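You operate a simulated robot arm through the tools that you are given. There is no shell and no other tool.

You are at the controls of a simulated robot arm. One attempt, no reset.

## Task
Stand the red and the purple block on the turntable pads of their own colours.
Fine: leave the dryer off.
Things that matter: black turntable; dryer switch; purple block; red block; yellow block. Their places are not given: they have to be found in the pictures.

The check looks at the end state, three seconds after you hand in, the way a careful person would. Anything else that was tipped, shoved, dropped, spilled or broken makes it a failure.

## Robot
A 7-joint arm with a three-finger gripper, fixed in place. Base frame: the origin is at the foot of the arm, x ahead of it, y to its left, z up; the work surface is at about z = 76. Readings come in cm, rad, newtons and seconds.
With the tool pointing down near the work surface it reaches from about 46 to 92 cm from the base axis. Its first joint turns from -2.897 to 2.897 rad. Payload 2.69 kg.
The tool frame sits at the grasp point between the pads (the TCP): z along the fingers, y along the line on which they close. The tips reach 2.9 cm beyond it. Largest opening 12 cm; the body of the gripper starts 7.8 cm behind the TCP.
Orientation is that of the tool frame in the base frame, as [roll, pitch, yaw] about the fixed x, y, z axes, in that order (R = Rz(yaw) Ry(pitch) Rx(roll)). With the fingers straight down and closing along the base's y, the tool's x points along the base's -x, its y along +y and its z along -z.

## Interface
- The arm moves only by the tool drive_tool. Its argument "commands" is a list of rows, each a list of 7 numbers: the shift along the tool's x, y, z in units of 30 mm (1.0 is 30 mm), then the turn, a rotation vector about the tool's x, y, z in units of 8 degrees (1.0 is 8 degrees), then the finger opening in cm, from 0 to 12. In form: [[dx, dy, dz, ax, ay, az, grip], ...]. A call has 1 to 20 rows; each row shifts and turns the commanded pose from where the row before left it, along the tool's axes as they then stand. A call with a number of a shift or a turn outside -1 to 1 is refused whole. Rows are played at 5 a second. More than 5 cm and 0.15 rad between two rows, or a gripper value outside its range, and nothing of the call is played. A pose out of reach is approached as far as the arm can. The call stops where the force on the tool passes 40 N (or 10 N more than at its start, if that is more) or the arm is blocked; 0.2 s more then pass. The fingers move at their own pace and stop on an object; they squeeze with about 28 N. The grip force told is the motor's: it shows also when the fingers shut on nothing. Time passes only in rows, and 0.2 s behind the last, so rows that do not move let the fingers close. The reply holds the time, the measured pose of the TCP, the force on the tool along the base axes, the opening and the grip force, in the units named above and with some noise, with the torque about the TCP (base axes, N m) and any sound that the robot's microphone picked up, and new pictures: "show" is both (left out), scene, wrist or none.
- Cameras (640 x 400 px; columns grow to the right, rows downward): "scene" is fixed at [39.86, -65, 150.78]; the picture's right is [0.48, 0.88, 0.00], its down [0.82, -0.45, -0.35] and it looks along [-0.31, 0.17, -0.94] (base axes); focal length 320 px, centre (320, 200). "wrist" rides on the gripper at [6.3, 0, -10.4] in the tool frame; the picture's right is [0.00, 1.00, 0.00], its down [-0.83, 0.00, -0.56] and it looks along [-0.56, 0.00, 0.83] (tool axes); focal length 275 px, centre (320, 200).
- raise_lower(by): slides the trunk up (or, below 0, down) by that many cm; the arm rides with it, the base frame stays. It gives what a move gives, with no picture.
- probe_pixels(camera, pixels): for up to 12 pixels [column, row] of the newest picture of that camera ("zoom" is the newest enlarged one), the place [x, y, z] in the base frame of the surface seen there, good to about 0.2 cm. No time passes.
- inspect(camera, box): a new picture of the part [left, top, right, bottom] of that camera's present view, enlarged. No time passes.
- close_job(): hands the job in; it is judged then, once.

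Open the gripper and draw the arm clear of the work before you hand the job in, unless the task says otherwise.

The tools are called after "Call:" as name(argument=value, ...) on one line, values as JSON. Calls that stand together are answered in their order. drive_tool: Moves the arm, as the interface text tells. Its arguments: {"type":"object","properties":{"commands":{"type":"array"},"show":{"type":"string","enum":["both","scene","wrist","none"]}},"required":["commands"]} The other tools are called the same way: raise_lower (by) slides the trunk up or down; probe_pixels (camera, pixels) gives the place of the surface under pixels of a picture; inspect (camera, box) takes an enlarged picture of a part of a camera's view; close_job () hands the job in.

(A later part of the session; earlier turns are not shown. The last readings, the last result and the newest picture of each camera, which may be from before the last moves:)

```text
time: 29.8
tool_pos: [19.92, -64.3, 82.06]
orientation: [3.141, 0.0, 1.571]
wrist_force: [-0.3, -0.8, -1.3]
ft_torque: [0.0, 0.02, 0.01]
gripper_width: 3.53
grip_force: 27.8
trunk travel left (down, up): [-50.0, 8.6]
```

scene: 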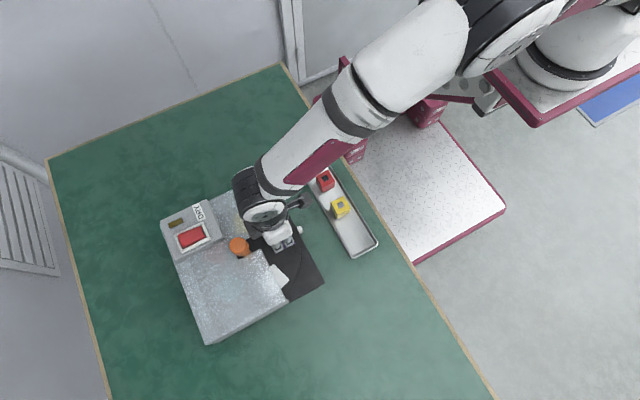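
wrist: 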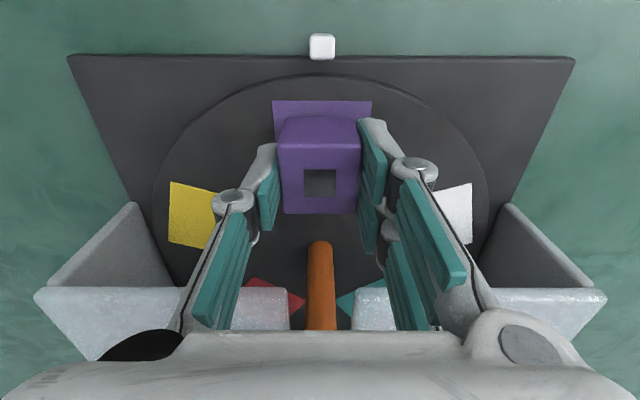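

Still about -1 N, so I take two more 1 mm steps.

Call:
drive_tool(commands=[[0, 0, 0.03, 0, 0, 0, 2.5], [0, 0, 0, 0, 0, 0, 2.5]], show="wrist")

Call:
inspect(camera="wrist", box=[240, 60, 400, 220])

```text
time: 30.4
tool_pos: [19.83, -64.44, 82.0]
orientation: [-3.141, 0.0, 1.571]
wrist_force: [0.8, 4.1, 8.2]
ft_torque: [0.17, -0.04, 0.06]
gripper_width: 3.54
grip_force: 28.4
trunk travel left (down, up): [-50.0, 8.6]
```

wrist: 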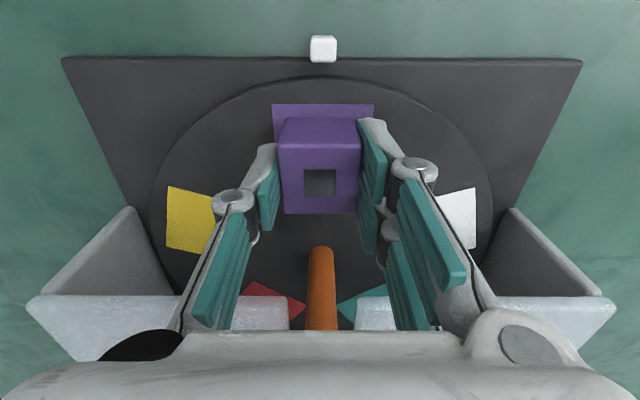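

```text
2.50 times, centred on (320, 140) of wrist
```

zoom: 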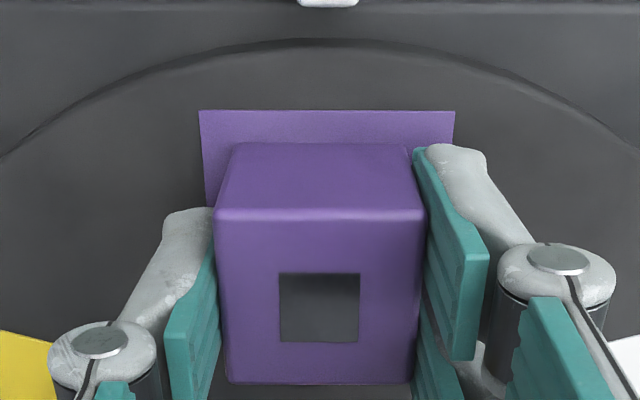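

Contact registered (8 N up) and the block sits inside the pad's outline. I open and lift straight up.

Call:
drive_tool(commands=[[0, 0, 0, 0, 0, 0, 4], [0, 0, 0, 0, 0, 0, 5.5], [0, 0, 0, 0, 0, 0, 5.5], [0, 0, -0.5, 0, 0, 0, 5.5], [0, 0, -1, 0, 0, 0, 5.5], [0, 0, -1, 0, 0, 0, 5.5], [0, 0, -1, 0, 0, 0, 5.5], [0, 0, -1, 0, 0, 0, 5.5], [0, 0, -1, 0, 0, 0, 5.5], [0, 0, -1, 0, 0, 0, 5.5], [0, 0, -0.7, 0, 0, 0, 5.5], [0, 0, 0, 0, 0, 0, 5.5]])

Call:
inspect(camera="wrist", box=[220, 20, 420, 170])

```text
time: 33.0
tool_pos: [19.81, -64.42, 103.57]
orientation: [-3.141, -0.001, 1.572]
wrist_force: [-0.1, -0.1, 0.3]
ft_torque: [0.01, 0.02, 0.02]
gripper_width: 5.49
grip_force: 0.2
trunk travel left (down, up): [-50.0, 8.6]
```

scene: 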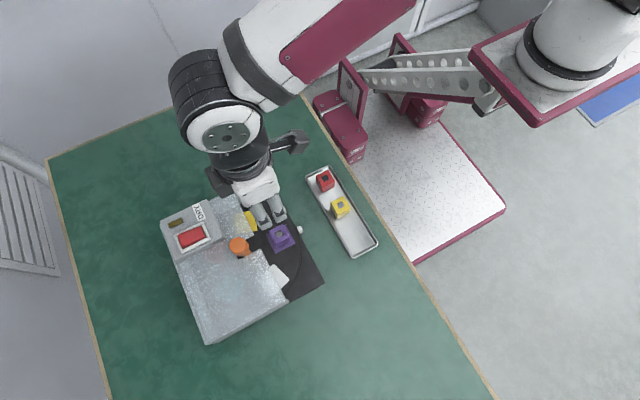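
wrist: 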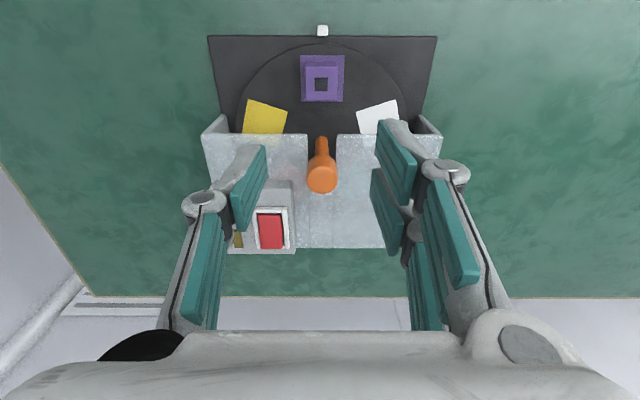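

```text
2.67 times, centred on (320, 95) of wrist
```

zoom: 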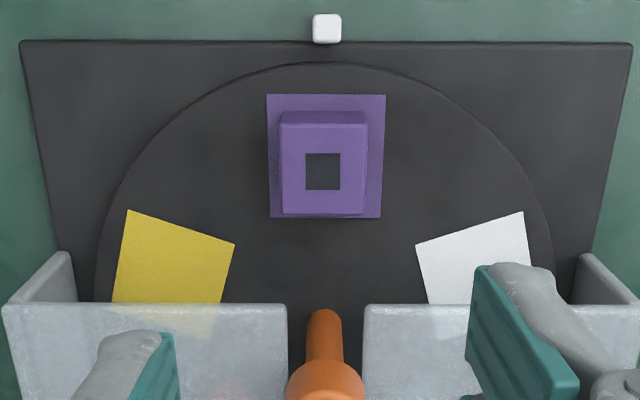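

Purple block stands on its pad, zoom (325,165). Next I go back over the knob and pre-rotate yaw by +72° so that a 144° clockwise turn stays within range.

Call:
drive_tool(commands=[[-0.9, 0.03, 0, 0, 0, 0, 5], [-0.9, 0.03, 0, 0, 0, 0, 5], [-0.85, 0.01, 0, 0, 0, 0, 5], [0, 0, 0, 0, 0, -1, 5], [0, 0, 0, 0, 0, -1, 5], [0, 0, 0, 0, 0, -1, 5], [0, 0, 0, 0, 0, -1, 5], [0, 0, 0, 0, 0, -1, 5], [0, 0, 0, 0, 0, -1, 5], [0, 0, 0, 0, 0, -1, 5], [0, 0, 0, 0, 0, -1, 5], [0, 0, 0, 0, 0, -1, 5], [0, 0, 1, 0, 0, 0, 5], [0, 0, 1, 0, 0, 0, 5], [0, 0, 1, 0, 0, 0, 5], [0, 0, 0, 0, 0, 0, 5]])

```text
time: 36.4
tool_pos: [20.16, -72.55, 94.43]
orientation: [-3.141, 0.0, 2.826]
wrist_force: [-0.4, 0.2, -0.3]
ft_torque: [0.01, 0.01, 0.0]
gripper_width: 5.0
grip_force: 0.0
trunk travel left (down, up): [-50.0, 8.6]
```

scene: 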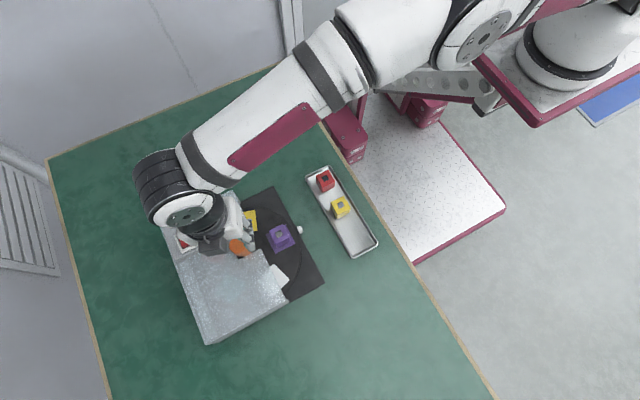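
wrist: 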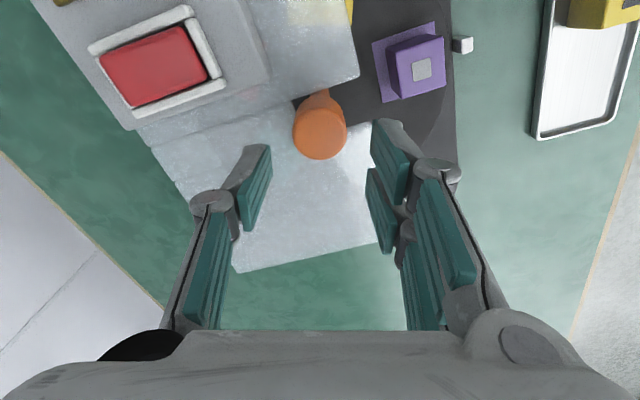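

Cap is centred at wrist (320,133). I descend to z ≈ 89.3 and close on it.

Call:
drive_tool(commands=[[0, 0, 0.57, 0, 0, 0, 5], [0, 0, 0.57, 0, 0, 0, 5], [0, 0, 0.57, 0, 0, 0, 5], [0, 0, 0, 0, 0, 0, 5], [0, 0, 0, 0, 0, 0, 4], [0, 0, 0, 0, 0, 0, 2], [0, 0, 0, 0, 0, 0, 2], [0, 0, 0, 0, 0, 0, 2]])

```text
time: 38.2
tool_pos: [20.36, -72.53, 89.55]
orientation: [-3.138, 0.0, 2.827]
wrist_force: [-4.4, -20.3, -8.4]
ft_torque: [-0.85, 0.01, 0.08]
gripper_width: 3.32
grip_force: 45.0
trunk travel left (down, up): [-50.0, 8.6]
```

scene: 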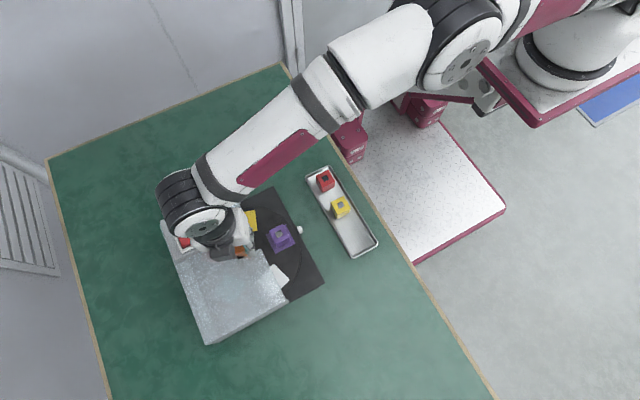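
wrist: 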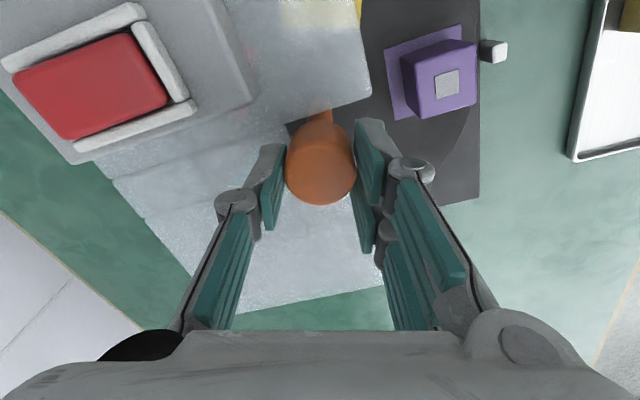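

Grip is firm, but there's a 20 N side force along -y, so the tool is offset about 0.3 cm. I shift along the tool's -y to relax it.

Call:
drive_tool(commands=[[0, -0.05, 0, 0, 0, 0, 2], [0, -0.03, 0, 0, 0, 0, 2], [0, 0, 0, 0, 0, 0, 2]], show="none")

```text
time: 39.0
tool_pos: [20.2, -72.57, 89.53]
orientation: [3.141, -0.001, 2.827]
wrist_force: [-6.2, -1.9, 1.9]
ft_torque: [0.17, -0.1, 0.0]
gripper_width: 3.36
grip_force: 44.7
trunk travel left (down, up): [-50.0, 8.6]
```

Side force is relaxed. I trim 1 mm along -x and turn the first 48° clockwise, watching the purple block.

Call:
drive_tool(commands=[[0.03, 0, 0, 0, 0, 0, 2], [0, 0, 0, 0, 0, 0.7, 2], [0, 0, 0, 0, 0, 0.7, 2], [0, 0, 0, 0, 0, 0.7, 2], [0, 0, 0, 0, 0, 0.7, 2], [0, 0, 0, 0, 0, 0.7, 2], [0, 0, 0, 0, 0, 0.7, 2], [0, 0, 0, 0, 0, 0.8, 2], [0, 0, 0, 0, 0, 0, 2]])

Call:
inspect(camera="scene", box=[220, 200, 330, 300])

```text
time: 41.0
tool_pos: [20.07, -72.64, 89.48]
orientation: [3.139, 0.002, 2.13]
wrist_force: [9.4, -6.6, -11.3]
ft_torque: [-0.2, -0.46, -0.03]
gripper_width: 3.31
grip_force: 45.0
trunk travel left (down, up): [-50.0, 8.6]
```

scene: 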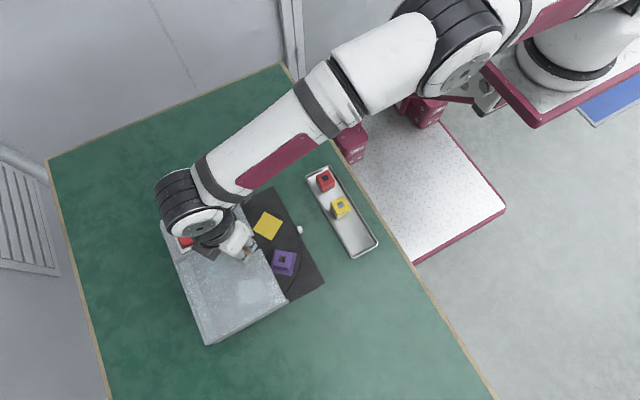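
wrist: 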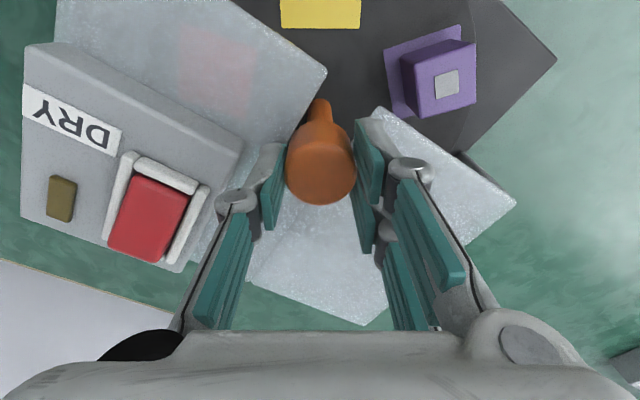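

```text
4.00 times, centred on (275, 250) of scene
```

zoom: 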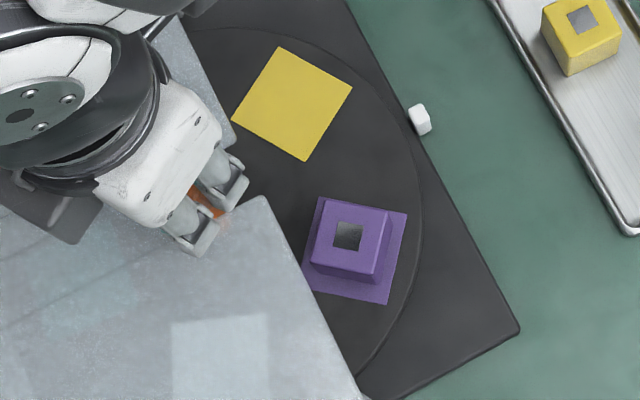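

Turned 40° so far and the block rides well. I continue slowly another 32° to bring the block under the hood's lip, with a small trim.

Call:
drive_tool(commands=[[-0.03, 0.02, 0, 0, 0, 0, 2], [0, 0, 0, 0, 0, 0.6, 2], [0, 0, 0, 0, 0, 0.6, 2], [0, 0, 0, 0, 0, 0.6, 2], [0, 0, 0, 0, 0, 0.6, 2], [0, 0, 0, 0, 0, 0.6, 2], [0, 0, 0, 0, 0, 0.6, 2], [0, 0, 0, 0, 0, 0.4, 2], [0, 0, 0, 0, 0, 0, 2]])

Call:
inspect(camera="scene", box=[220, 200, 330, 300])

```text
time: 43.0
tool_pos: [20.01, -72.7, 89.49]
orientation: [3.141, -0.002, 1.569]
wrist_force: [3.4, -0.4, -10.8]
ft_torque: [0.09, -0.2, 0.02]
gripper_width: 3.35
grip_force: 44.6
trunk travel left (down, up): [-50.0, 8.6]
```

scene: 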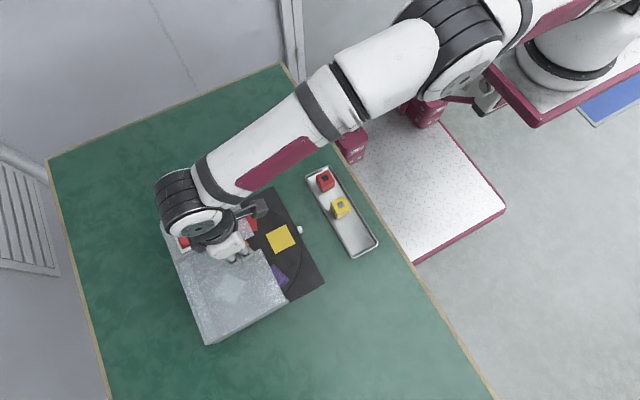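
wrist: 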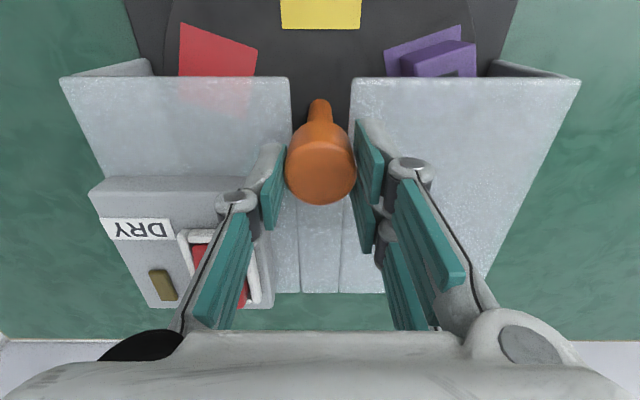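

```text
4.00 times, centred on (275, 250) of scene
```

zoom: 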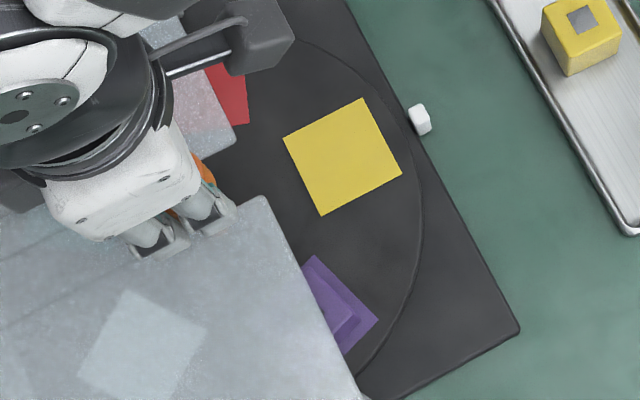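

Block is passing under the roof without contact. I turn the remaining 72° to bring red to the front.

Call:
drive_tool(commands=[[0, 0, 0.02, 0, 0, 0.7, 2], [0, 0, 0, 0, 0, 0.7, 2], [0, 0, 0, 0, 0, 0.7, 2], [0, 0, 0, 0, 0, 0.7, 2], [0, 0, 0, 0, 0, 0.7, 2], [0, 0, 0, 0, 0, 0.7, 2], [0, 0, 0, 0, 0, 0.7, 2], [0, 0, 0, 0, 0, 0.7, 2], [0, 0, 0, 0, 0, 0.7, 2], [0, 0, 0, 0, 0, 0.7, 2], [0, 0, 0, 0, 0, 0.7, 2], [0, 0, 0, 0, 0, 0.7, 2], [0, 0, 0, 0, 0, 0.6, 2], [0, 0, 0, 0, 0, 0, 2], [0, 0, 0, 0, 0, 0, 2]])

Call:
inspect(camera="scene", box=[220, 200, 330, 300])

```text
time: 46.2
tool_pos: [20.0, -72.44, 89.42]
orientation: [-3.141, -0.002, 0.312]
wrist_force: [-7.5, 17.4, 1.5]
ft_torque: [0.63, 0.44, 0.29]
gripper_width: 3.32
grip_force: 45.3
trunk travel left (down, up): [-50.0, 8.6]
```

scene: 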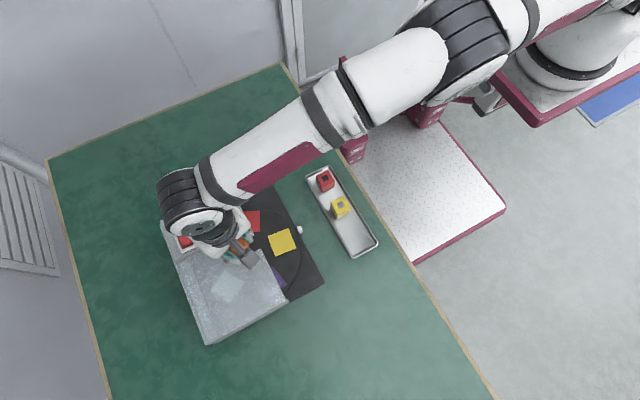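
wrist: 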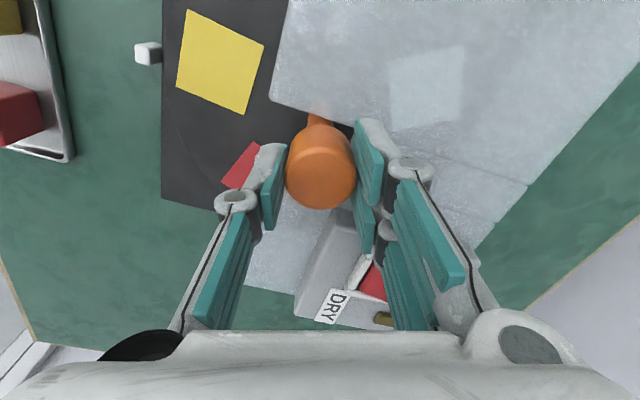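

```text
4.00 times, centred on (275, 250) of scene
```

zoom: 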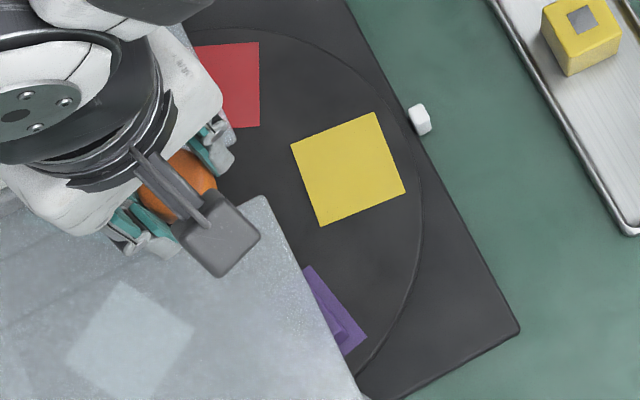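

The disc stopped after about 8°: yellow is at the front, the red pad is short of it, and torque is 0.29 N m, so the fingers slipped on the cap. I release and lift to see what is blocking.

Call:
drive_tool(commands=[[0, 0, 0, 0, 0, 0, 4], [0, 0, 0, 0, 0, 0, 5], [0, 0, 0, 0, 0, 0, 5], [0, 0, -0.5, 0, 0, 0, 5], [0, 0, -1, 0, 0, 0, 5], [0, 0, -1, 0, 0, 0, 5], [0, 0, -1, 0, 0, 0, 5], [0, 0, -1, 0, 0, 0, 5], [0, 0, -0.5, 0, 0, 0, 5], [0, 0, 0, 0, 0, 0, 5]])

Call:
inspect(camera="scene", box=[230, 240, 310, 310])

```text
time: 48.4
tool_pos: [20.17, -72.63, 104.5]
orientation: [-3.14, 0.0, 0.314]
wrist_force: [0.5, 0.2, -1.5]
ft_torque: [0.02, 0.0, 0.0]
gripper_width: 5.02
grip_force: 0.1
trunk travel left (down, up): [-50.0, 8.6]
```

scene: 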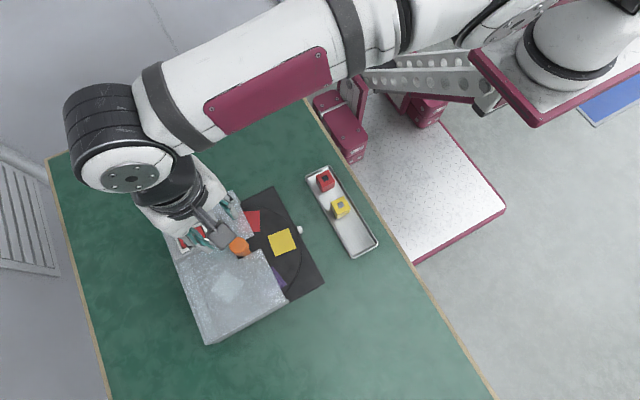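
wrist: 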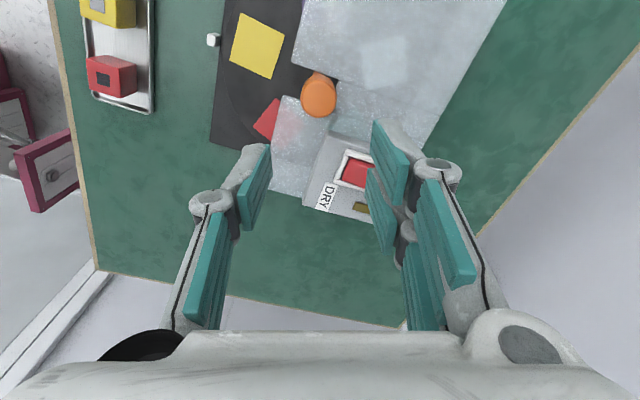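

```text
5.71 times, centred on (270, 275) of scene
```

zoom: 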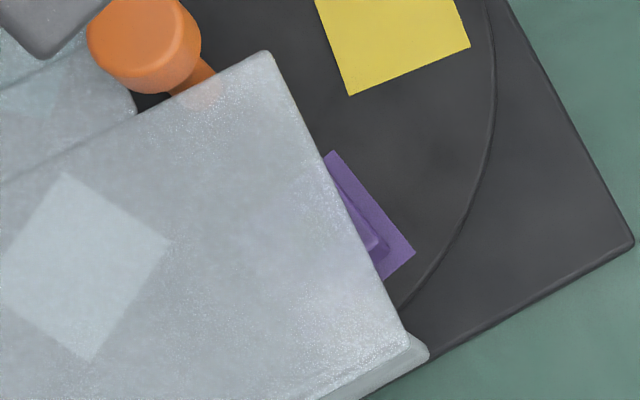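

The picture doesn't show what stops the block. I return to the low, tilted viewpoint in front of the hood to look inside.

Call:
drive_tool(commands=[[0, 0, 0, 0, 0, -1, 5], [0, 0, 0, 0, 0, -1, 5], [0, 0, 0, 0, 0, -1, 5], [0, 0, 0, 0, 0, -1, 5], [0, 0, 0, 0, 0, -1, 5], [0, 0, 0, 0, 0, -1, 5], [0, 0, 0, 0, 0, -1, 5], [0, 0, 0, 0, 0, -1, 5], [0, 0, 0, 0, 0, -1, 5], [1, 0.2, 0, 0, 0, 0, 5], [1, 0.2, 0, 0, 0, 0, 5], [1, 0.2, 0, 0, 0, 0, 5], [1, 0.2, 0, 0, 0, 0, 5], [1, 0.2, 0, 0, 0, 0, 5], [1, 0.2, 0, 0, 0, 0, 5], [1, 0.2, 0, 0, 0, 0, 5], [1, 0.2, 0, 0, 0, 0, 5], [1, 0.2, 0, 0, 0, 0, 5], [0, 0, 0, 0, 0, 0, 5]], show="none")

Call:
drive_tool(commands=[[0, 0, 1, 0, -1, 0, 5], [0, 0, 1, 0, -1, 0, 5], [0, 0, 1, 0, -1, 0, 5], [0, 0, 0.8, 0, -1, 0, 5], [0, 0, 0, 0, 0, 0, 5]])

Call:
inspect(camera="wrist", box=[180, 80, 440, 270])

```text
time: 52.4
tool_pos: [25.4, -45.52, 104.38]
orientation: [-3.141, 0.0, 1.571]
wrist_force: [0.2, -0.6, -0.7]
ft_torque: [0.0, -0.02, 0.01]
gripper_width: 5.01
grip_force: 0.1
trunk travel left (down, up): [-50.0, 8.6]
```

```text
time: 53.6
tool_pos: [25.53, -47.89, 93.53]
orientation: [3.14, 0.559, 1.572]
wrist_force: [0.5, -0.7, -0.3]
ft_torque: [-0.04, -0.02, -0.01]
gripper_width: 5.01
grip_force: 0.1
trunk travel left (down, up): [-50.0, 8.6]
```

scene: 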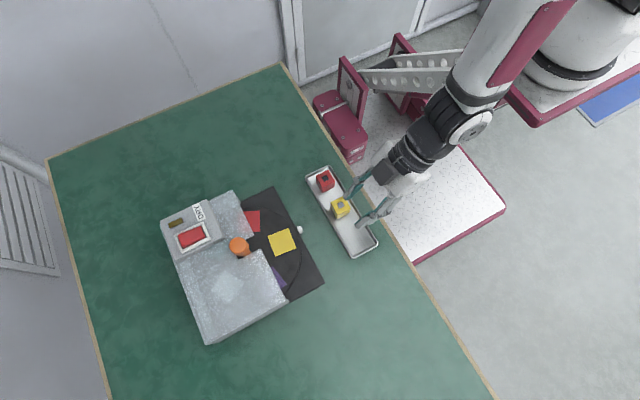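
wrist: 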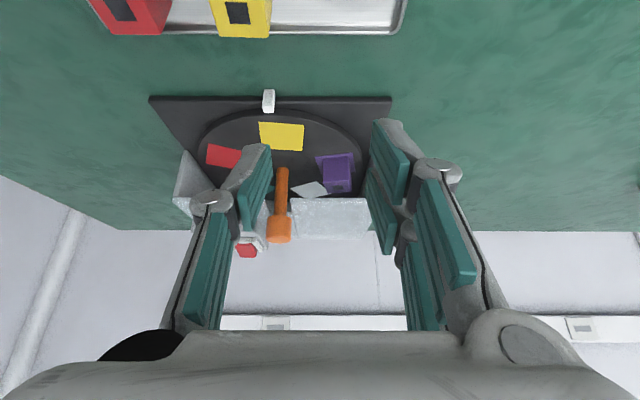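

```text
2.11 times, centred on (310, 175) of wrist
```

zoom: 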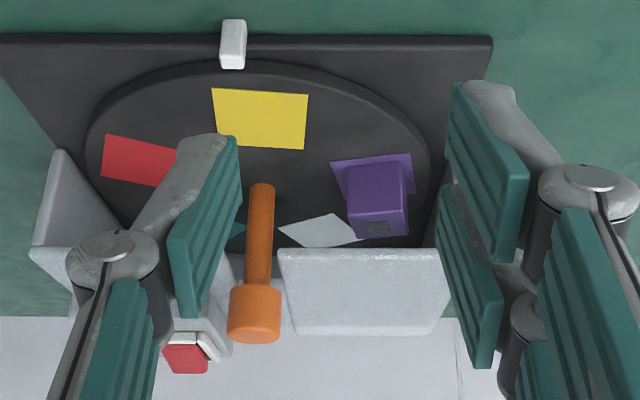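

The block still stands on its pad at wrist (337,172). I zoom in for any contact with the roof lip or side wall.

Call:
inspect(camera="wrist", box=[285, 130, 395, 210])

Call:
inspect(camera="scene", box=[255, 255, 310, 300])

```text
5.00 times, centred on (340, 170) of wrist
```

zoom: 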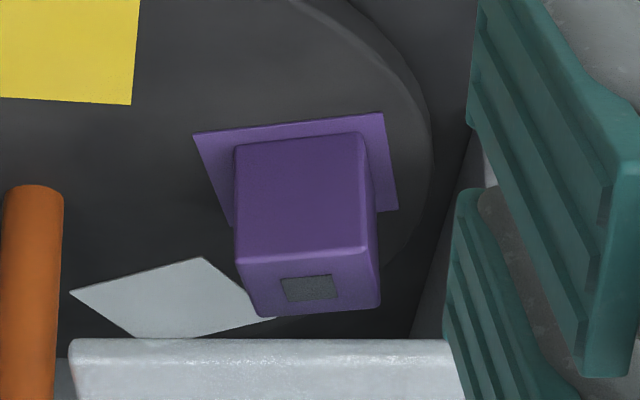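

```text
8.89 times, centred on (282, 278) of scene
```

zoom: 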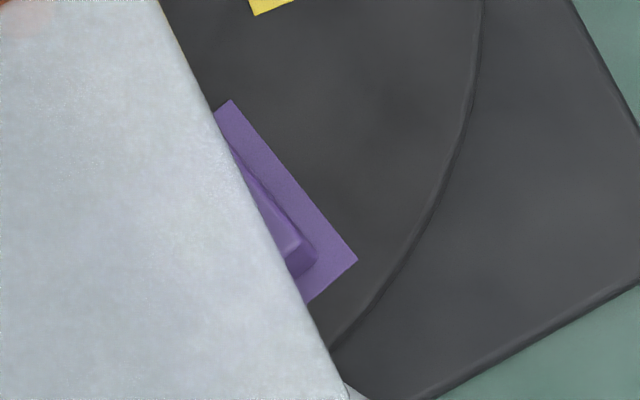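

I see no contact, and a gap shows between block top and lip. I probe both heights and the yellow pad's corners to get the disc's exact angle.

Call:
probe_pixels(camera="scene", pixels=[[292, 230], [299, 249], [278, 257], [271, 236]])

Call:
inspect(camera="wrist", box=[285, 130, 395, 210])

Call:
probe_pixels(camera="zoom", pixels=[[250, 265], [265, 310], [370, 300], [360, 255], [300, 290], [150, 342], [350, 342], [300, 345], [300, 360], [245, 150], [360, 140], [300, 200]])

```text
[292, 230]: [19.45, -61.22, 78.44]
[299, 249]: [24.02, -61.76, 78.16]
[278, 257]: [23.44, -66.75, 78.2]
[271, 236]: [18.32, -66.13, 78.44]
```

```text
5.00 times, centred on (340, 170) of wrist
```

zoom: 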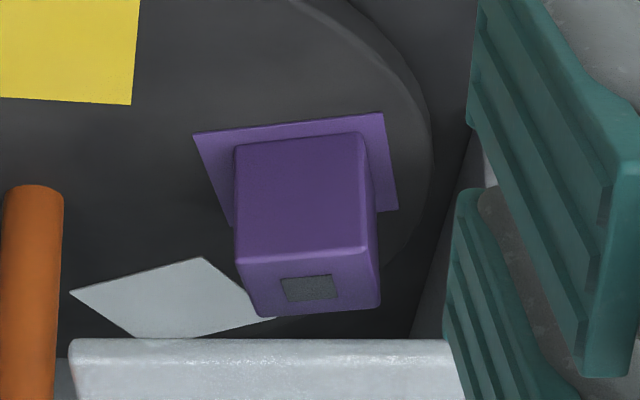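

```text
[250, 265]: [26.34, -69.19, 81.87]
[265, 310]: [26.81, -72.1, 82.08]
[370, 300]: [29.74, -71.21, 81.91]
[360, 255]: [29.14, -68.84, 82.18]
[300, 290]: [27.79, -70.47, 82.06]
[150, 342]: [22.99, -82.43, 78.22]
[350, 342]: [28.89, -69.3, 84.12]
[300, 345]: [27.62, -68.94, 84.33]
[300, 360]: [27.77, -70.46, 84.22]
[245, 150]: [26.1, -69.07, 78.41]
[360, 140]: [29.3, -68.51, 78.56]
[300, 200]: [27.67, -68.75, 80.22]
```

Block top is at 82.1 against a lip at 84.1, so the block isn't jammed. The disc seems to have a stop about 152° clockwise from its start. I check the block is still centred on its pad.

Call:
probe_pixels(camera="zoom", pixels=[[196, 135], [381, 114], [396, 207], [228, 215], [290, 125], [290, 142], [240, 240], [375, 240], [386, 180], [372, 180], [215, 180], [236, 180]])

```text
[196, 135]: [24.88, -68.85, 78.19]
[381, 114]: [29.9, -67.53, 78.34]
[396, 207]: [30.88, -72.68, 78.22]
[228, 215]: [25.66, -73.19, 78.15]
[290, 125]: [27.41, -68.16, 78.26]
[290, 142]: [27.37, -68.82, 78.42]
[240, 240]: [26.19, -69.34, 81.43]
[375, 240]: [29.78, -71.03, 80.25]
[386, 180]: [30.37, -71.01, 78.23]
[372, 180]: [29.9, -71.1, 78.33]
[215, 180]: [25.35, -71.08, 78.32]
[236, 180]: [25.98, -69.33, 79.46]
```

The block sits within its pad's outline. The disc has a clockwise stop, so I'll go counter-clockwise instead (about 296°, regrasping). First I untilt, rise and return above the knob.

Call:
drive_tool(commands=[[0, 0, 0, 0, 1, 0, 5], [0, 0, 0, 0, 1, 0, 5], [0, 0, 0, 0, 1, 0, 5], [0, 0, 0, 0, 1, 0, 5], [0, 0, -1, 0, 0, 0, 5], [0, 0, -1, 0, 0, 0, 5], [0, 0, -1, 0, 0, 0, 5], [0, 0, -0.6, 0, 0, 0, 5], [0, 0, 0, 0, 0, 0, 5]], show="none")

```text
time: 55.6
tool_pos: [25.49, -48.08, 104.18]
orientation: [3.141, 0.0, 1.569]
wrist_force: [-0.2, -0.2, -0.3]
ft_torque: [-0.02, 0.01, 0.0]
gripper_width: 5.01
grip_force: 0.0
trunk travel left (down, up): [-50.0, 8.6]
```

I travel to above the knob, rotate to yaw 0.315 and descend to z ≈ 94.5 to check alignment.

Call:
drive_tool(commands=[[-0.905, -0.2, 0, 0, 0, 0, 5], [-0.905, -0.2, 0, 0, 0, 0, 5], [-0.905, -0.2, 0, 0, 0, 0, 5], [-0.905, -0.2, 0, 0, 0, 0, 5], [-0.905, -0.2, 0, 0, 0, 0, 5], [-0.905, -0.2, 0, 0, 0, 0, 5], [-0.905, -0.2, 0, 0, 0, 0, 5], [-0.905, -0.2, 0, 0, 0, 0, 5], [-0.905, -0.2, 0, 0, 0, 0, 5], [0, 0, 0, 0, 0, 1, 5], [0, 0, 0, 0, 0, 1, 5], [0, 0, 0, 0, 0, 1, 5], [0, 0, 0, 0, 0, 1, 5], [0, 0, 0, 0, 0, 1, 5], [0, 0, 0, 0, 0, 1, 5], [0, 0, 0, 0, 0, 1, 5], [0, 0, 0, 0, 0, 1, 5], [0, 0, 0, 0, 0, 1, 5], [0, 0, 0, 0, 0, 0, 5]], show="none")

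Call:
drive_tool(commands=[[0, 0, 1, 0, 0, 0, 5], [0, 0, 1, 0, 0, 0, 5], [0, 0, 1, 0, 0, 0, 5], [0, 0, 0.2, 0, 0, 0, 5], [0, 0, 0, 0, 0, 0, 5]])

```text
time: 59.6
tool_pos: [19.94, -72.26, 104.29]
orientation: [-3.141, 0.0, 0.312]
wrist_force: [0.7, 0.7, 0.4]
ft_torque: [-0.01, -0.03, -0.01]
gripper_width: 4.99
grip_force: 0.0
trunk travel left (down, up): [-50.0, 8.6]
```

```text
time: 60.8
tool_pos: [20.0, -72.53, 94.59]
orientation: [-3.141, 0.0, 0.313]
wrist_force: [-0.2, -0.2, 0.3]
ft_torque: [-0.05, -0.01, 0.0]
gripper_width: 4.98
grip_force: 0.0
trunk travel left (down, up): [-50.0, 8.6]
```

scene: 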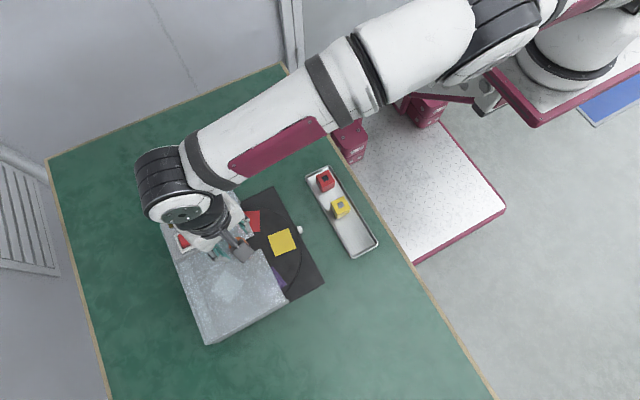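
wrist: 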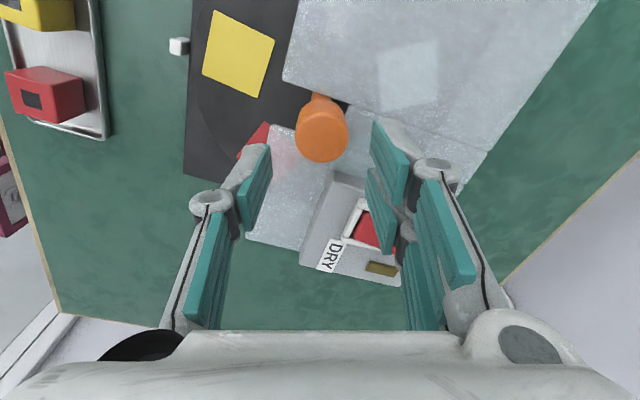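

Cap is centred at (322,137). I descend and grip it.

Call:
drive_tool(commands=[[0, 0, 0.58, 0, 0, 0, 5], [0, 0, 0.58, 0, 0, 0, 5], [0, 0, 0.58, 0, 0, 0, 5], [0, 0, 0, 0, 0, 0, 5], [0, 0, 0, 0, 0, 0, 4], [0, 0, 0, 0, 0, 0, 2], [0, 0, 0, 0, 0, 0, 2], [0, 0, 0, 0, 0, 0, 2]], show="none")

```text
time: 62.6
tool_pos: [19.91, -72.56, 89.57]
orientation: [3.139, -0.001, 0.316]
wrist_force: [2.2, -9.7, -2.1]
ft_torque: [-0.47, 0.01, 0.02]
gripper_width: 3.32
grip_force: 45.0
trunk travel left (down, up): [-50.0, 8.6]
```

Grip holds with a 10 N lateral force. I trim 1 mm along it and turn 56° counter-clockwise, then check the disc.

Call:
drive_tool(commands=[[0, 0.04, 0, 0, 0, 0, 2], [0, 0, 0, 0, 0, -0.6, 2], [0, 0, 0, 0, 0, -0.7, 2], [0, 0, 0, 0, 0, -0.7, 2], [0, 0, 0, 0, 0, -0.7, 2], [0, 0, 0, 0, 0, -0.7, 2], [0, 0, 0, 0, 0, -0.7, 2], [0, 0, 0, 0, 0, -0.7, 2], [0, 0, 0, 0, 0, -0.7, 2], [0, 0, 0, 0, 0, -0.7, 2], [0, 0, 0, 0, 0, -0.7, 2], [0, 0, 0, 0, 0, 0, 2]])

```text
time: 65.2
tool_pos: [19.9, -72.65, 89.56]
orientation: [3.14, 0.004, 1.279]
wrist_force: [-5.6, -22.1, 13.6]
ft_torque: [-0.45, -0.07, 0.04]
gripper_width: 3.34
grip_force: 44.7
trunk travel left (down, up): [-50.0, 8.6]
```

scene: 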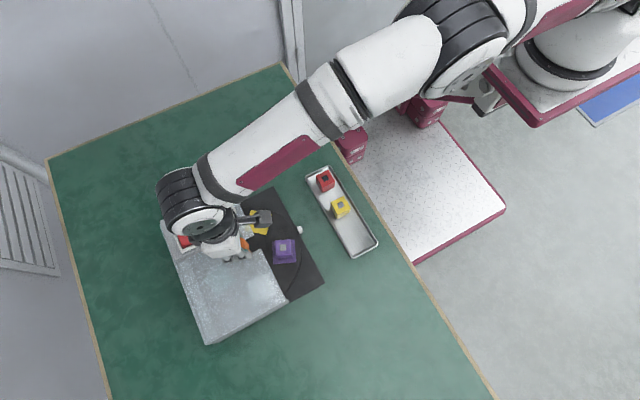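
wrist: 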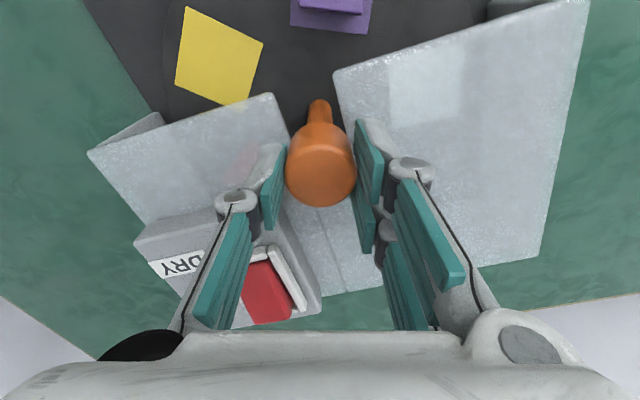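

The disc follows; purple is now coming to the front at scene (284,250). I trim -y by 2 mm and continue another 73°.

Call:
drive_tool(commands=[[-0.07, 0, -0.02, 0, 0, 0, 2], [0, 0, 0, 0, 0, -0.7, 2], [0, 0, 0, 0, 0, -0.7, 2], [0, 0, 0, 0, 0, -0.7, 2], [0, 0, 0, 0, 0, -0.7, 2], [0, 0, 0, 0, 0, -0.7, 2], [0, 0, 0, 0, 0, -0.7, 2], [0, 0, 0, 0, 0, -0.7, 2], [0, 0, 0, 0, 0, -0.7, 2], [0, 0, 0, 0, 0, -0.7, 2], [0, 0, 0, 0, 0, -0.7, 2], [0, 0, 0, 0, 0, -0.7, 2], [0, 0, 0, 0, 0, -0.7, 2], [0, 0, 0, 0, 0, -0.7, 2], [0, 0, 0, 0, 0, 0, 2]])

Call:
inspect(camera="scene", box=[220, 190, 330, 290])

```text
time: 68.4
tool_pos: [20.17, -72.49, 89.52]
orientation: [3.141, 0.0, 2.549]
wrist_force: [2.6, 14.3, 10.8]
ft_torque: [0.68, 0.37, 0.0]
gripper_width: 3.34
grip_force: 44.9
trunk travel left (down, up): [-50.0, 8.6]
```

scene: 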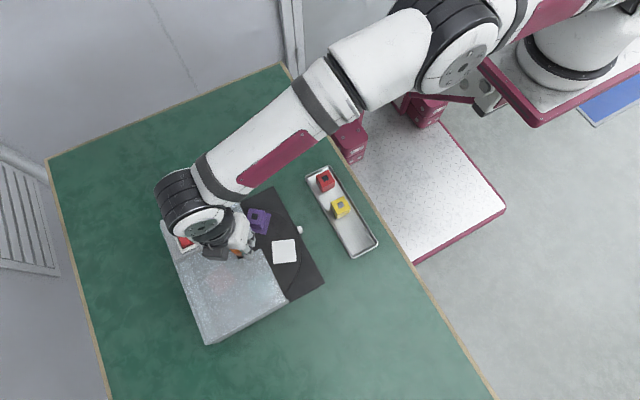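
wrist: 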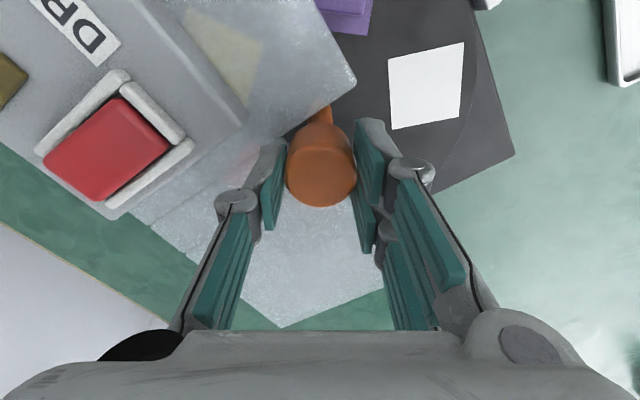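

```text
4.00 times, centred on (275, 240) of scene
```

zoom: 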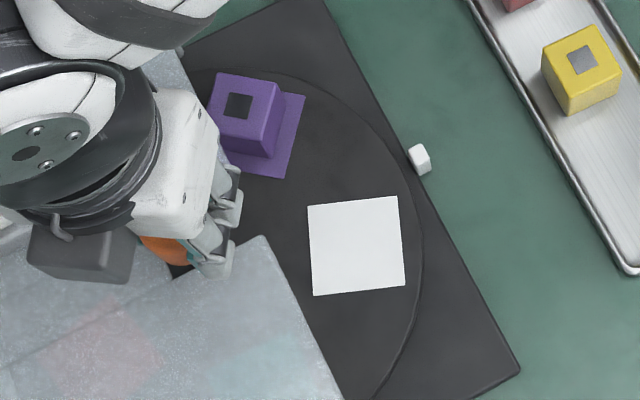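

Disc still follows; the purple block at scene (259,220) is about to go under the left of the hood. I turn another 31° with a small trim, watching forces.

Call:
drive_tool(commands=[[0.01, 0.03, -0.02, 0, 0, 0, 2], [0, 0, 0, 0, 0, -0.65, 2], [0, 0, 0, 0, 0, -0.65, 2], [0, 0, 0, 0, 0, -0.65, 2], [0, 0, 0, 0, 0, -0.65, 2], [0, 0, 0, 0, 0, -0.65, 2], [0, 0, 0, 0, 0, -0.65, 2], [0, 0, 0, 0, 0, 0, 2]])

Call:
inspect(camera="scene", box=[220, 190, 330, 290])

```text
time: 70.2
tool_pos: [20.09, -72.53, 89.51]
orientation: [3.14, -0.002, 3.094]
wrist_force: [3.1, 10.2, -3.7]
ft_torque: [0.1, -0.15, 0.01]
gripper_width: 3.32
grip_force: 44.9
trunk travel left (down, up): [-50.0, 8.6]
```

scene: 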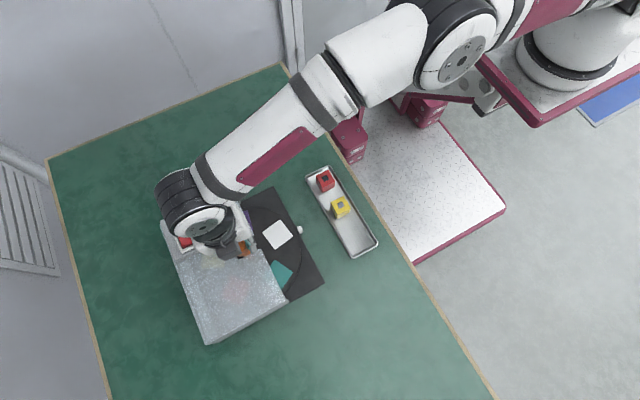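
wrist: 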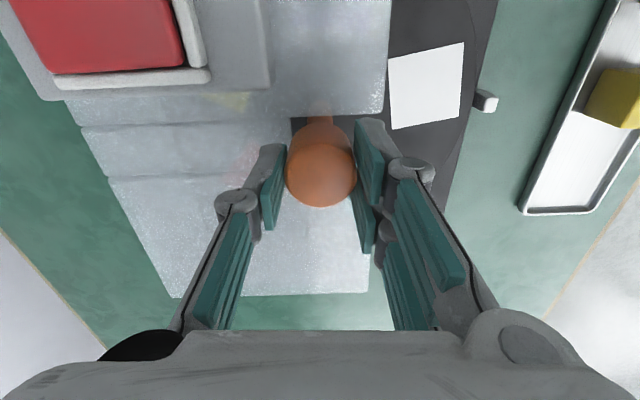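

```text
4.00 times, centred on (275, 240) of scene
```

zoom: 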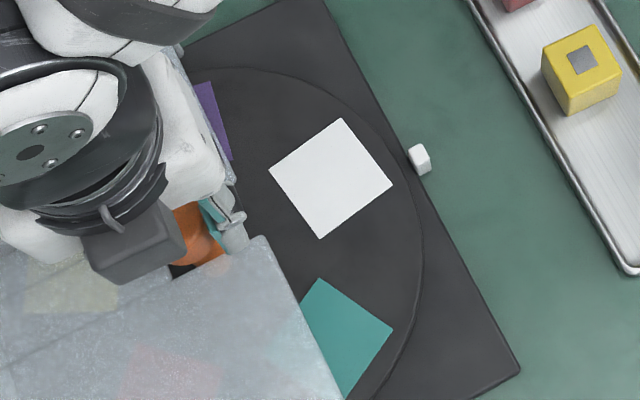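

Disc has passed its starting angle and the block is under the left roof. I release, lift, and rotate the tool back to regrasp.

Call:
drive_tool(commands=[[0, 0, 0, 0, 0, 0, 4], [0, 0, 0, 0, 0, 0, 5], [0, 0, 0, 0, 0, 0, 5], [0, 0, -0.5, 0, 0, 0, 5], [0, 0, -0.7, 0, 0, 0, 5], [0, 0, -0.5, 0, 0, 0, 5], [0, 0, 0, 0, 0, 0, 5]])

Call:
drive_tool(commands=[[0, 0, 0, 0, 0, 1, 5], [0, 0, 0, 0, 0, 1, 5], [0, 0, 0, 0, 0, 1, 5], [0, 0, 0, 0, 0, 1, 5], [0, 0, 0, 0, 0, 1, 5], [0, 0, 0, 0, 0, 1, 5], [0, 0, 0, 0, 0, 1, 5], [0, 0, 0, 0, 0, 1, 5], [0, 0, 0, 0, 0, 1, 5], [0, 0, 0, 0, 0, 1, 5], [0, 0, 0, 0, 0, 1, 5], [0, 0, 0, 0, 0, 1, 5], [0, 0, 0, 0, 0, 1, 5], [0, 0, 0, 0, 0, 1, 5], [0, 0, 0, 0, 0, 1, 5], [0, 0, 0, 0, 0, 1, 5], [0, 0, 0, 0, 0, 1, 5], [0, 0, 0, 0, 0, 1, 5], [0, 0, 0, 0, 0, 1, 5], [0, 0, 0, 0, 0, 0.9, 5]])

```text
time: 71.8
tool_pos: [20.01, -72.63, 94.7]
orientation: [3.141, -0.001, 3.093]
wrist_force: [-0.8, 0.3, 0.5]
ft_torque: [0.01, -0.03, 0.0]
gripper_width: 4.99
grip_force: 0.1
trunk travel left (down, up): [-50.0, 8.6]
```

scene: 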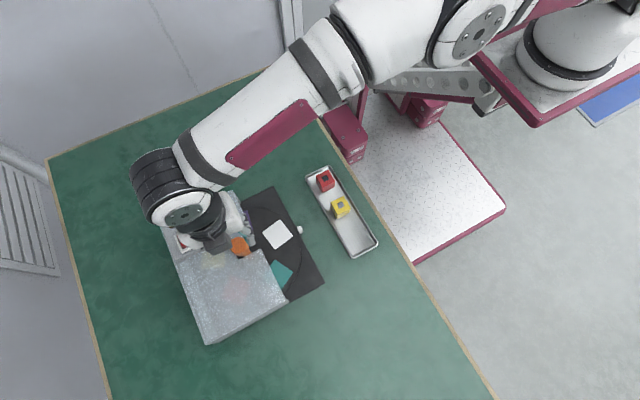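
wrist: 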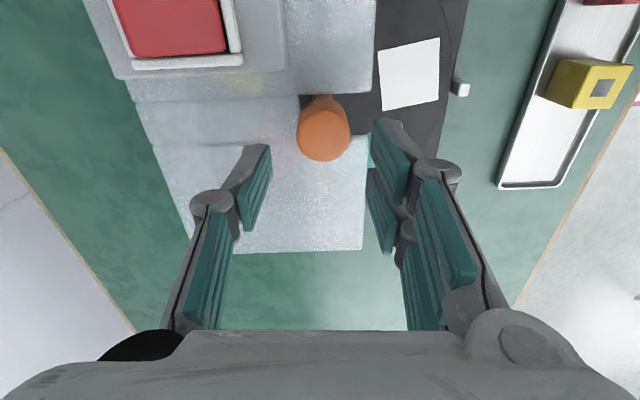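

```text
time: 76.0
tool_pos: [20.1, -72.54, 94.68]
orientation: [3.141, 0.001, 0.314]
wrist_force: [0.1, 0.3, 0.3]
ft_torque: [-0.02, 0.01, 0.02]
gripper_width: 5.01
grip_force: 0.0
trunk travel left (down, up): [-50.0, 8.6]
```

scene: 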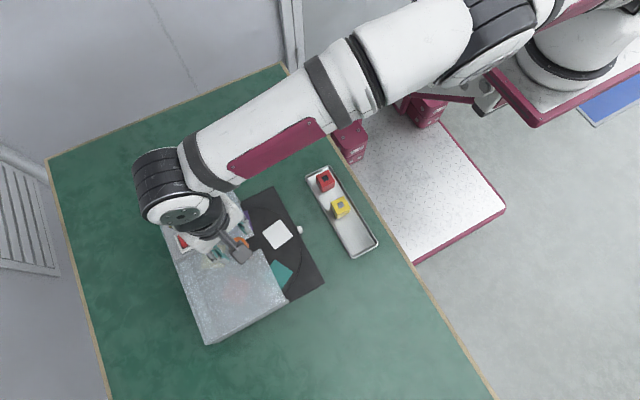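
wrist: 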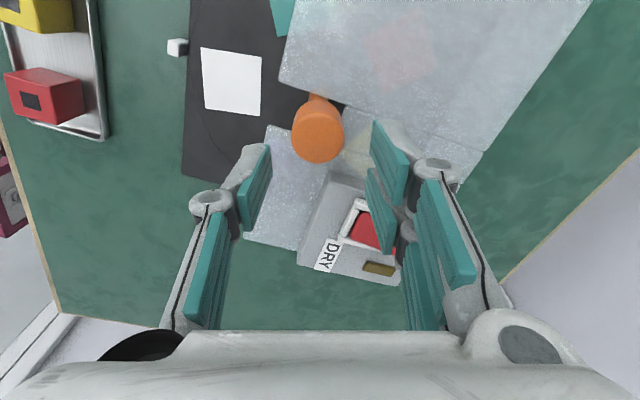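

Cap at (318,137), nearly centred. I descend and grip again.

Call:
drive_tool(commands=[[0, -0.03, 0.58, 0, 0, 0, 5], [0, 0, 0.58, 0, 0, 0, 5], [0, 0, 0.58, 0, 0, 0, 5], [0, 0, 0, 0, 0, 0, 5], [0, 0, 0, 0, 0, 0, 4], [0, 0, 0, 0, 0, 0, 2], [0, 0, 0, 0, 0, 0, 2], [0, 0, 0, 0, 0, 0, 2]], show="none")

```text
time: 77.8
tool_pos: [20.03, -72.5, 89.48]
orientation: [-3.139, 0.0, 0.312]
wrist_force: [-2.7, 19.3, 4.2]
ft_torque: [0.78, 0.04, 0.07]
gripper_width: 3.29
grip_force: 44.7
trunk travel left (down, up): [-50.0, 8.6]
```

I relax the 19 N side force (tool y -2 mm) and turn 45° counter-clockwise.

Call:
drive_tool(commands=[[0, -0.07, 0, 0, 0, 0, 2], [0, 0, 0, 0, 0, -0.6, 2], [0, 0, 0, 0, 0, -0.7, 2], [0, 0, 0, 0, 0, -0.7, 2], [0, 0, 0, 0, 0, -0.7, 2], [0, 0, 0, 0, 0, -0.7, 2], [0, 0, 0, 0, 0, -0.7, 2], [0, 0, 0, 0, 0, -0.7, 2], [0, 0, 0, 0, 0, -0.7, 2], [0, 0, 0, 0, 0, 0, 2]])

```text
time: 80.0
tool_pos: [19.93, -72.54, 89.56]
orientation: [3.136, 0.001, 1.084]
wrist_force: [5.7, -21.6, 6.3]
ft_torque: [-0.53, 0.04, 0.04]
gripper_width: 3.3
grip_force: 45.3
trunk travel left (down, up): [-50.0, 8.6]
```

scene: 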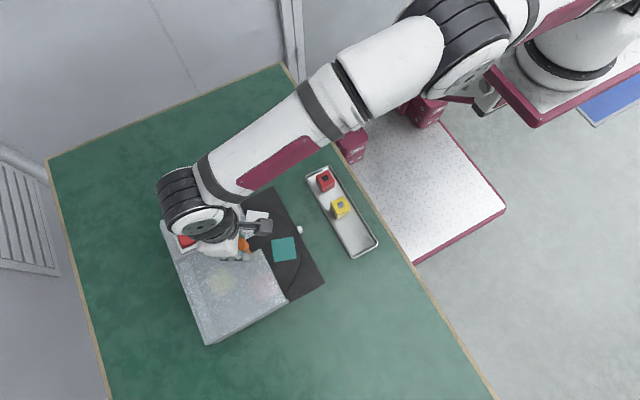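
wrist: 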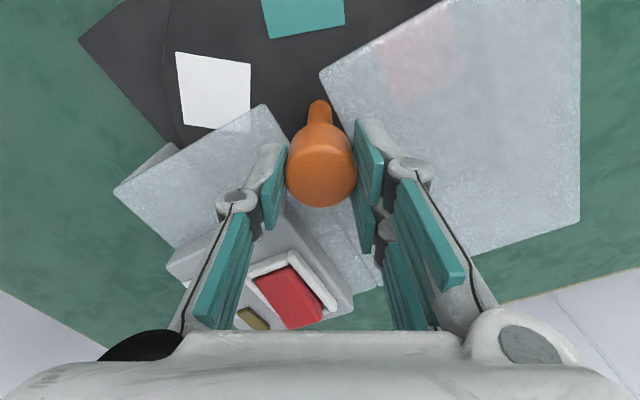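

Following well: teal is at scene (284,249). I trim the side force and turn another 60°.

Call:
drive_tool(commands=[[-0.05, 0.04, -0.01, 0, 0, 0, 2], [0, 0, 0, 0, 0, -0.7, 2], [0, 0, 0, 0, 0, -0.7, 2], [0, 0, 0, 0, 0, -0.7, 2], [0, 0, 0, 0, 0, -0.7, 2], [0, 0, 0, 0, 0, -0.7, 2], [0, 0, 0, 0, 0, -0.7, 2], [0, 0, 0, 0, 0, -0.7, 2], [0, 0, 0, 0, 0, -0.7, 2], [0, 0, 0, 0, 0, -0.7, 2], [0, 0, 0, 0, 0, -0.7, 2], [0, 0, 0, 0, 0, -0.5, 2], [0, 0, 0, 0, 0, 0, 2]])

Call:
inspect(camera="scene", box=[180, 190, 330, 320])

```text
time: 82.8
tool_pos: [19.95, -72.57, 89.54]
orientation: [3.14, -0.001, 2.133]
wrist_force: [3.3, -15.3, 7.3]
ft_torque: [-0.94, -0.31, 0.01]
gripper_width: 3.32
grip_force: 44.8
trunk travel left (down, up): [-50.0, 8.6]
```

scene: 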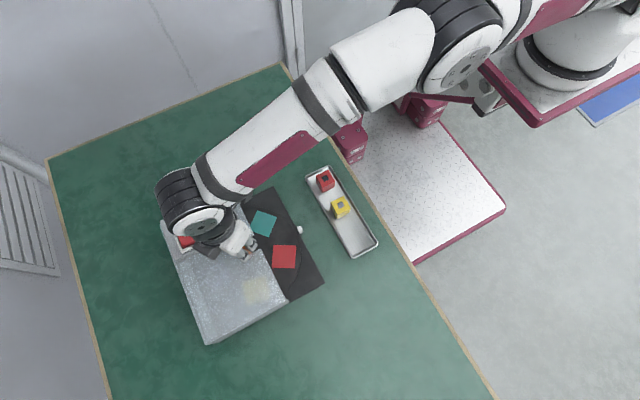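
wrist: 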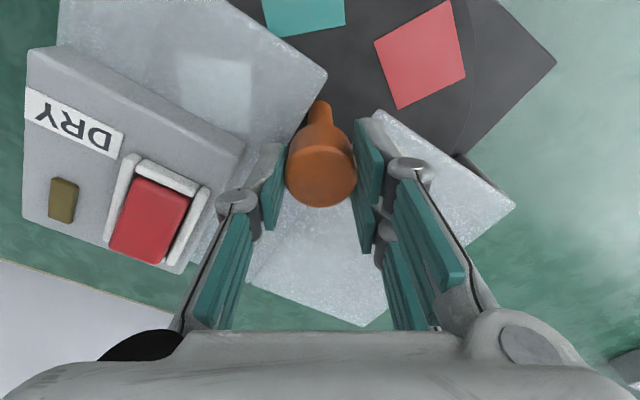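

```text
3.08 times, centred on (255, 255) of scene
```

zoom: 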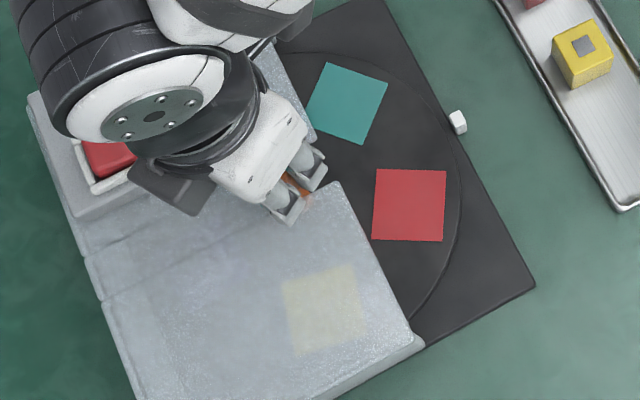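

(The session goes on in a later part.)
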